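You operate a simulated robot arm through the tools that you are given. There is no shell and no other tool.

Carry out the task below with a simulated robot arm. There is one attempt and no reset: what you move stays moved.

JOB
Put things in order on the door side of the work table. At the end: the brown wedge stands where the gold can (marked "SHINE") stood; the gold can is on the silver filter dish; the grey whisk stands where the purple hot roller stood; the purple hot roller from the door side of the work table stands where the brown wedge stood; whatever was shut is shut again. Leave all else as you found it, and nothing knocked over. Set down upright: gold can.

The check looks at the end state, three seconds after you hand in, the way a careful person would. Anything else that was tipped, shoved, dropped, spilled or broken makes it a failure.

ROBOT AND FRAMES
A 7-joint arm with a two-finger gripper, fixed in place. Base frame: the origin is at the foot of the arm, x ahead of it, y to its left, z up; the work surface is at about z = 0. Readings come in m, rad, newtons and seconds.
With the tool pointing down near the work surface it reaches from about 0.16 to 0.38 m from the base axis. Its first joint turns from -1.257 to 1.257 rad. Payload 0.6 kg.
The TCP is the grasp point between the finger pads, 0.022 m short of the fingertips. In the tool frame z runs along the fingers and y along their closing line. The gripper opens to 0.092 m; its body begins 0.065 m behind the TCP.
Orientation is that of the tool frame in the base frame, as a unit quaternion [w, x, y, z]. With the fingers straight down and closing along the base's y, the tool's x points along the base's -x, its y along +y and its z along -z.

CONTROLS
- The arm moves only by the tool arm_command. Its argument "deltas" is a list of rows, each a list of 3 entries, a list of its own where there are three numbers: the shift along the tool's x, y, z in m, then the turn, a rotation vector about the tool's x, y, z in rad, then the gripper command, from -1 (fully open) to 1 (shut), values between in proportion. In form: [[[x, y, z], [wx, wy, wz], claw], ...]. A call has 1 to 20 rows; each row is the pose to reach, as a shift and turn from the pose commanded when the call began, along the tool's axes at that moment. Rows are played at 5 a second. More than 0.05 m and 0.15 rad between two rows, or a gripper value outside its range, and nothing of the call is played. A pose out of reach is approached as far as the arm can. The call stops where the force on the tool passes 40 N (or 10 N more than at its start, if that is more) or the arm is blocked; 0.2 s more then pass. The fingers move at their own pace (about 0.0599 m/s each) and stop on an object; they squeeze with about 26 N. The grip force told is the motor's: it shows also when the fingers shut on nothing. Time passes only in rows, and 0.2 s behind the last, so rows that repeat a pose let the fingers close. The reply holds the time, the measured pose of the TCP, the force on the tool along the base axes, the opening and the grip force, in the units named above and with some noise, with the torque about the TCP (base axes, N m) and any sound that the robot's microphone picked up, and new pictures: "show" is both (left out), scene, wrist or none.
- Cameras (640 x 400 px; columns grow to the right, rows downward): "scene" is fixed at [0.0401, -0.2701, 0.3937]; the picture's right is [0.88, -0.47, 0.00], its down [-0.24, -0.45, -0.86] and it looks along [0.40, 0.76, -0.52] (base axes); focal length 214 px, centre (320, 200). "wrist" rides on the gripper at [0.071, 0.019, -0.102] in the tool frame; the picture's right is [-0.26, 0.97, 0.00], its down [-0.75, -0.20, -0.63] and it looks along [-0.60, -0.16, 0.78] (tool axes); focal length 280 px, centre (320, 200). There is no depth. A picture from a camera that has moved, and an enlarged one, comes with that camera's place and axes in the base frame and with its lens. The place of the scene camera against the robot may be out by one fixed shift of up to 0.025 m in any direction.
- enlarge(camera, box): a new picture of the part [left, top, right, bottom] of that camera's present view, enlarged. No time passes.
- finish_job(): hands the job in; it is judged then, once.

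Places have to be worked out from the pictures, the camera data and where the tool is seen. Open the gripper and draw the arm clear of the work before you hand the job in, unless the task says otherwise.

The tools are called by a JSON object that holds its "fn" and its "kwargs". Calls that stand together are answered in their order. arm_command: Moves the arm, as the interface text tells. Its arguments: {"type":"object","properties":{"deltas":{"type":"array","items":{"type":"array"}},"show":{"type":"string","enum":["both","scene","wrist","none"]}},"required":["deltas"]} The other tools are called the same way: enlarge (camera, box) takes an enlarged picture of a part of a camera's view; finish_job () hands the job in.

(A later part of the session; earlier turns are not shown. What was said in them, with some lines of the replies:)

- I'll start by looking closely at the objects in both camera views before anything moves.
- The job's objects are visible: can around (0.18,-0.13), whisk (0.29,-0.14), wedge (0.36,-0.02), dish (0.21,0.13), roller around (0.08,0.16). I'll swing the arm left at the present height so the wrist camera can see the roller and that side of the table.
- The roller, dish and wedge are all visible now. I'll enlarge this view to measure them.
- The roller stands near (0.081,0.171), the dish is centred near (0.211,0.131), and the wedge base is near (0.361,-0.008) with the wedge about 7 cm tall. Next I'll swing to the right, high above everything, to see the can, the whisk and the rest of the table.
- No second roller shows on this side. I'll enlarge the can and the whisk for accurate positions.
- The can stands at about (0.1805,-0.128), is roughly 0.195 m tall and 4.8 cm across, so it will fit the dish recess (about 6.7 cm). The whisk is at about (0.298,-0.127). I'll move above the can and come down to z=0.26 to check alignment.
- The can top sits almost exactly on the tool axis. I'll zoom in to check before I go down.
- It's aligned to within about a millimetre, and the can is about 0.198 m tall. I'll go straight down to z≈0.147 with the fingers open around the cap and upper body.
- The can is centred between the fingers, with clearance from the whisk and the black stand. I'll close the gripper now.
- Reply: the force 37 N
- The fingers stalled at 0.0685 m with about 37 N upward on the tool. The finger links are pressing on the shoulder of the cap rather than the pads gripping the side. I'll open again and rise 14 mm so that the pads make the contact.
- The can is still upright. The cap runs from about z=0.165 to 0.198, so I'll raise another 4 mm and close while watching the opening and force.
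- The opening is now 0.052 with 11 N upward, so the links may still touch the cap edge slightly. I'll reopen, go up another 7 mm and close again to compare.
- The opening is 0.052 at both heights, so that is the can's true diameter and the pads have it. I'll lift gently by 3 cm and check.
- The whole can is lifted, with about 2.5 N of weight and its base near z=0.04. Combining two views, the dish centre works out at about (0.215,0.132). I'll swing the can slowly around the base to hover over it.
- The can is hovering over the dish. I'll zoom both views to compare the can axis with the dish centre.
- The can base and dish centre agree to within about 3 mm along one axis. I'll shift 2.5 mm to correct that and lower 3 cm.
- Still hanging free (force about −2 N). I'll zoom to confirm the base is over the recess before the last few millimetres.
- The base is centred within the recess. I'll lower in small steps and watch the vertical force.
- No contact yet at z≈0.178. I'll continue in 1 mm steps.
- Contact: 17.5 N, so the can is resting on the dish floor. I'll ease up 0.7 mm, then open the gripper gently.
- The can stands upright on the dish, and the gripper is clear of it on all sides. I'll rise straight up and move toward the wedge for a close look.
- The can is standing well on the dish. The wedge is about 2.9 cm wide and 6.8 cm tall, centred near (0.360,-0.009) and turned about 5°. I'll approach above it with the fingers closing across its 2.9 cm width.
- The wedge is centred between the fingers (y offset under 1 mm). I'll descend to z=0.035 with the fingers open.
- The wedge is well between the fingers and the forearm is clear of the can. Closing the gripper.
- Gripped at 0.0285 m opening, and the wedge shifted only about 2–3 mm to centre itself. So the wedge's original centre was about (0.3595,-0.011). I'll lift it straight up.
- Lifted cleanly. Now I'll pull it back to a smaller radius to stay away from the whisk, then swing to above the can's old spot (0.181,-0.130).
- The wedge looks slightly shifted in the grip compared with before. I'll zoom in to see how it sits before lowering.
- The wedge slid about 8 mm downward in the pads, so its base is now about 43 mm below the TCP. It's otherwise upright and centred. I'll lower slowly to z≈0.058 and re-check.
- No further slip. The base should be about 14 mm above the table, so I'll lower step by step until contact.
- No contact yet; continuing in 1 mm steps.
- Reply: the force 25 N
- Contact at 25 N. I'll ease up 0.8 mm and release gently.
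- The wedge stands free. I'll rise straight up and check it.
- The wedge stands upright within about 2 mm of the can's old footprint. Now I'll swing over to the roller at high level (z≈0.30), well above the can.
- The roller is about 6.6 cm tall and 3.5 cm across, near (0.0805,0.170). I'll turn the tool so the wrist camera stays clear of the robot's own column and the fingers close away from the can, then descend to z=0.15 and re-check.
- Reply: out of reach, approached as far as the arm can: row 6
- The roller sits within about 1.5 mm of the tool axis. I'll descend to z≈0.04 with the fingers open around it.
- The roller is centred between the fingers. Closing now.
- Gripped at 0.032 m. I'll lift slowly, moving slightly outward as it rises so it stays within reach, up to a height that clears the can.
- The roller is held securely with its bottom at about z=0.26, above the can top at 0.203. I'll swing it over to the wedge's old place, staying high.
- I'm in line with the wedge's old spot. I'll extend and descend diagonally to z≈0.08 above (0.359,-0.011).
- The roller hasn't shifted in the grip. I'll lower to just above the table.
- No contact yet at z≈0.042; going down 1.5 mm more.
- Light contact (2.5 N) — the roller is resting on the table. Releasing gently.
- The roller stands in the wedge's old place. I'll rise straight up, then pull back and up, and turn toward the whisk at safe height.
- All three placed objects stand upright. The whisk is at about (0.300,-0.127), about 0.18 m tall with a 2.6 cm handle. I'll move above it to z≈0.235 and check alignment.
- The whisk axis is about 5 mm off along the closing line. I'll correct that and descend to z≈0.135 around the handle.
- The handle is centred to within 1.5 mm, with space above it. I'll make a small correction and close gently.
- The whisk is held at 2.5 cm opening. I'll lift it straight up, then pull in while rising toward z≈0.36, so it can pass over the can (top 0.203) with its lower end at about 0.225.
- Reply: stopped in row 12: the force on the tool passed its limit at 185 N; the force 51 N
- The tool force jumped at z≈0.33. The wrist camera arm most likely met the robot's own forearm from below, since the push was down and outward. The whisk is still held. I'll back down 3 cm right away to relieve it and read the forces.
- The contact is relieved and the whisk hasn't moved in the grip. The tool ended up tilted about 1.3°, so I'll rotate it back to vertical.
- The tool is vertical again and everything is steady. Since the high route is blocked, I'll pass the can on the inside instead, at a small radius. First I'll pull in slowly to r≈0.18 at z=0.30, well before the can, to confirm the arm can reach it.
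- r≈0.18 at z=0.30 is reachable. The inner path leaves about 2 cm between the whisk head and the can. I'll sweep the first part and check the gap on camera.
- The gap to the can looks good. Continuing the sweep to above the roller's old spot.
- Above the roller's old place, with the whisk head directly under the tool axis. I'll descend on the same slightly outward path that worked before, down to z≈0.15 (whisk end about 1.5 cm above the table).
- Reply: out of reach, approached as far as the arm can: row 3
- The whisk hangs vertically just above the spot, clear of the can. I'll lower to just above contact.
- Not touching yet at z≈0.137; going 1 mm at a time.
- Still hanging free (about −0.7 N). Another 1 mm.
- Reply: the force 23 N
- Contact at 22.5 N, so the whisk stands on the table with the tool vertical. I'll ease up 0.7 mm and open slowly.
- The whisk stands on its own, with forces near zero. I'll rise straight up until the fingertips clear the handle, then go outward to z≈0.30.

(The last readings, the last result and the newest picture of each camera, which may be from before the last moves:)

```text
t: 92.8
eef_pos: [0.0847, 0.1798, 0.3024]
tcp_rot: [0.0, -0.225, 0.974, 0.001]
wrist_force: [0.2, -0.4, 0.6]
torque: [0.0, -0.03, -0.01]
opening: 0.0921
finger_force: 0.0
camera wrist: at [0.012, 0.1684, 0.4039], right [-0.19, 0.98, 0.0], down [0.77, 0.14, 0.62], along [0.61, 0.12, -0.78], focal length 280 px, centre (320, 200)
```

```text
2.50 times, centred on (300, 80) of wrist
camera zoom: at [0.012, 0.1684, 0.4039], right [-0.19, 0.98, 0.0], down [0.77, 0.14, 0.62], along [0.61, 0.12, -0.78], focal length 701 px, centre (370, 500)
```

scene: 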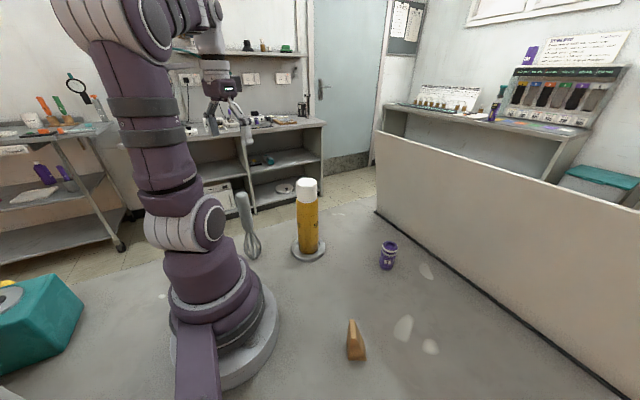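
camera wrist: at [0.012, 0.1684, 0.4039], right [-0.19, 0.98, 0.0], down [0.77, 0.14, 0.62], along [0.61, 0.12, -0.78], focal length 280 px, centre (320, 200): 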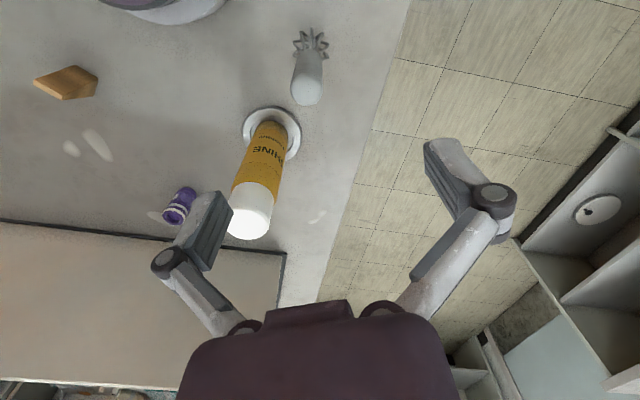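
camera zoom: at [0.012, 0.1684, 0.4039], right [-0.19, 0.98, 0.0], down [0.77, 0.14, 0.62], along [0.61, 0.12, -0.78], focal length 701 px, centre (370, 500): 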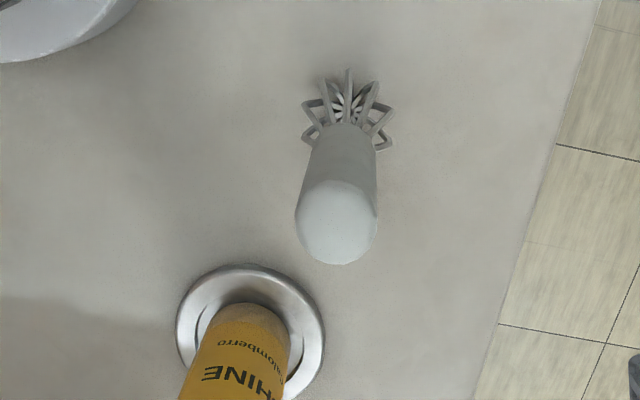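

The whisk stands upright where the roller stood, and the can stands in the dish. I'll swing the arm away to a neutral pose at height and make a final check of everything.

{"fn": "arm_command", "kwargs": {"deltas": [[[-0.0151, -0.0214, 0], [0, 0, 0.069], -1], [[-0.0273, -0.0446, 0], [0, 0, 0.138], -1], [[-0.0363, -0.0692, 0], [0, 0, 0.207], -1], [[-0.042, -0.0947, 0], [0, 0, 0.276], -1], [[-0.0443, -0.1208, 0], [0, 0, 0.345], -1], [[-0.0433, -0.147, 0], [0, 0, 0.414], -1], [[-0.0388, -0.1728, 0], [0, 0, 0.483], -1], [[-0.0309, -0.1978, 0], [0, 0, 0.552], -1], [[-0.0309, -0.1978, 0], [0, 0, 0.552], -1], [[-0.0309, -0.1978, 0], [0, 0, 0.552], -1]], "show": "both"}}

{"fn": "enlarge", "kwargs": {"camera": "scene", "box": [220, 170, 460, 380]}}

{"fn": "enlarge", "kwargs": {"camera": "wrist", "box": [0, 0, 440, 260]}}

```text
t: 95.0
eef_pos: [0.1981, 0.0156, 0.299]
tcp_rot: [0.001, 0.05, 0.999, 0.0]
wrist_force: [0.3, 0.3, -0.3]
torque: [-0.02, 0.0, 0.01]
opening: 0.092
finger_force: 0.0
camera wrist: at [0.1297, 0.043, 0.4019], right [0.36, 0.93, 0.0], down [0.73, -0.28, 0.62], along [0.58, -0.22, -0.78], focal length 280 px, centre (320, 200)
```

scene: 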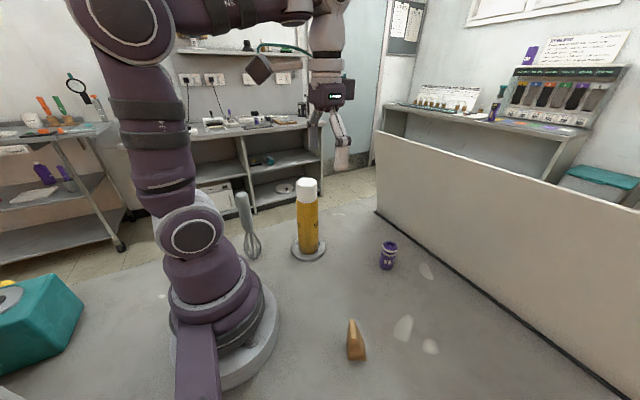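
wrist: 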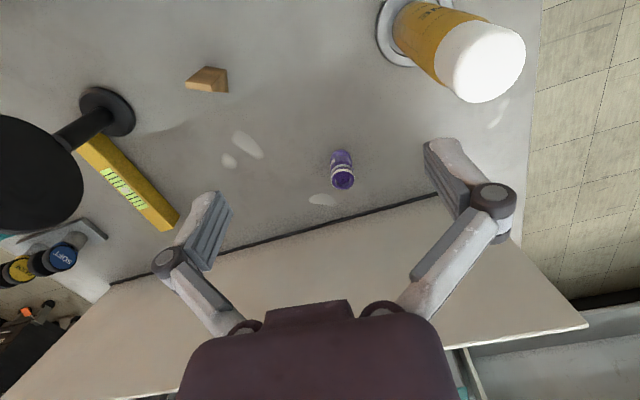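

```text
1.90 times, centred on (340, 275) of scene
camera zoom: at [0.0401, -0.2701, 0.3937], right [0.88, -0.47, 0.0], down [-0.24, -0.45, -0.86], along [0.4, 0.76, -0.52], focal length 408 px, centre (282, 57)
```

zoom: 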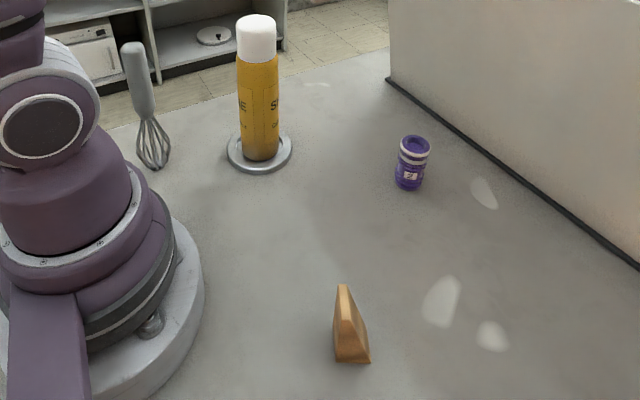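

```text
1.45 times, centred on (220, 130) of wrist
camera zoom: at [0.1297, 0.043, 0.4019], right [0.36, 0.93, 0.0], down [0.73, -0.28, 0.62], along [0.58, -0.22, -0.78], focal length 408 px, centre (466, 302)
```

zoom: 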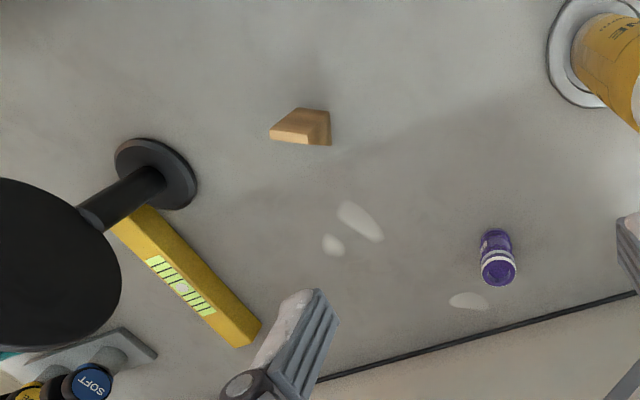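

All four objects are in place and upright:
- **Wedge:** at the can's old spot.
- **Can:** on the dish.
- **Roller:** at the wedge's old spot.
- **Whisk:** at the roller's old spot.

Everything else I can see is unchanged, and I opened nothing. The gripper is open and the arm is clear, so I'm handing in.

{"fn": "finish_job", "kwargs": {}}

```text
The job is handed in.
```

The table is in order and I've handed the job in; I don't have the check's verdict. In the last pictures everything I moved was standing upright:

- **Brown wedge:** stands where the gold can stood. It is turned about 30° from how it stood before.
- **Gold can:** upright in the recess of the silver filter dish.
- **Purple hot roller:** stands where the brown wedge stood.
- **Grey whisk:** stands where the purple hot roller stood.

By the camera views, the wedge, roller and whisk are each within a few millimetres of the spot they were meant to take.

- **Collision while carrying the whisk:** at about z = 0.33 the tool force spiked to 185 N and the arm stopped. I think the wrist camera's mount hit the robot's own forearm. I backed off and straightened the tool. The whisk did not shift in the grip, and I saw nothing else disturbed.
- **Extra pushes on the can:** my first grip pressed down on its cap with about 37 N. I reopened and took hold higher up, and the can stayed upright.

I opened nothing, so nothing needed shutting again. The gripper is open and the arm is clear of the work.
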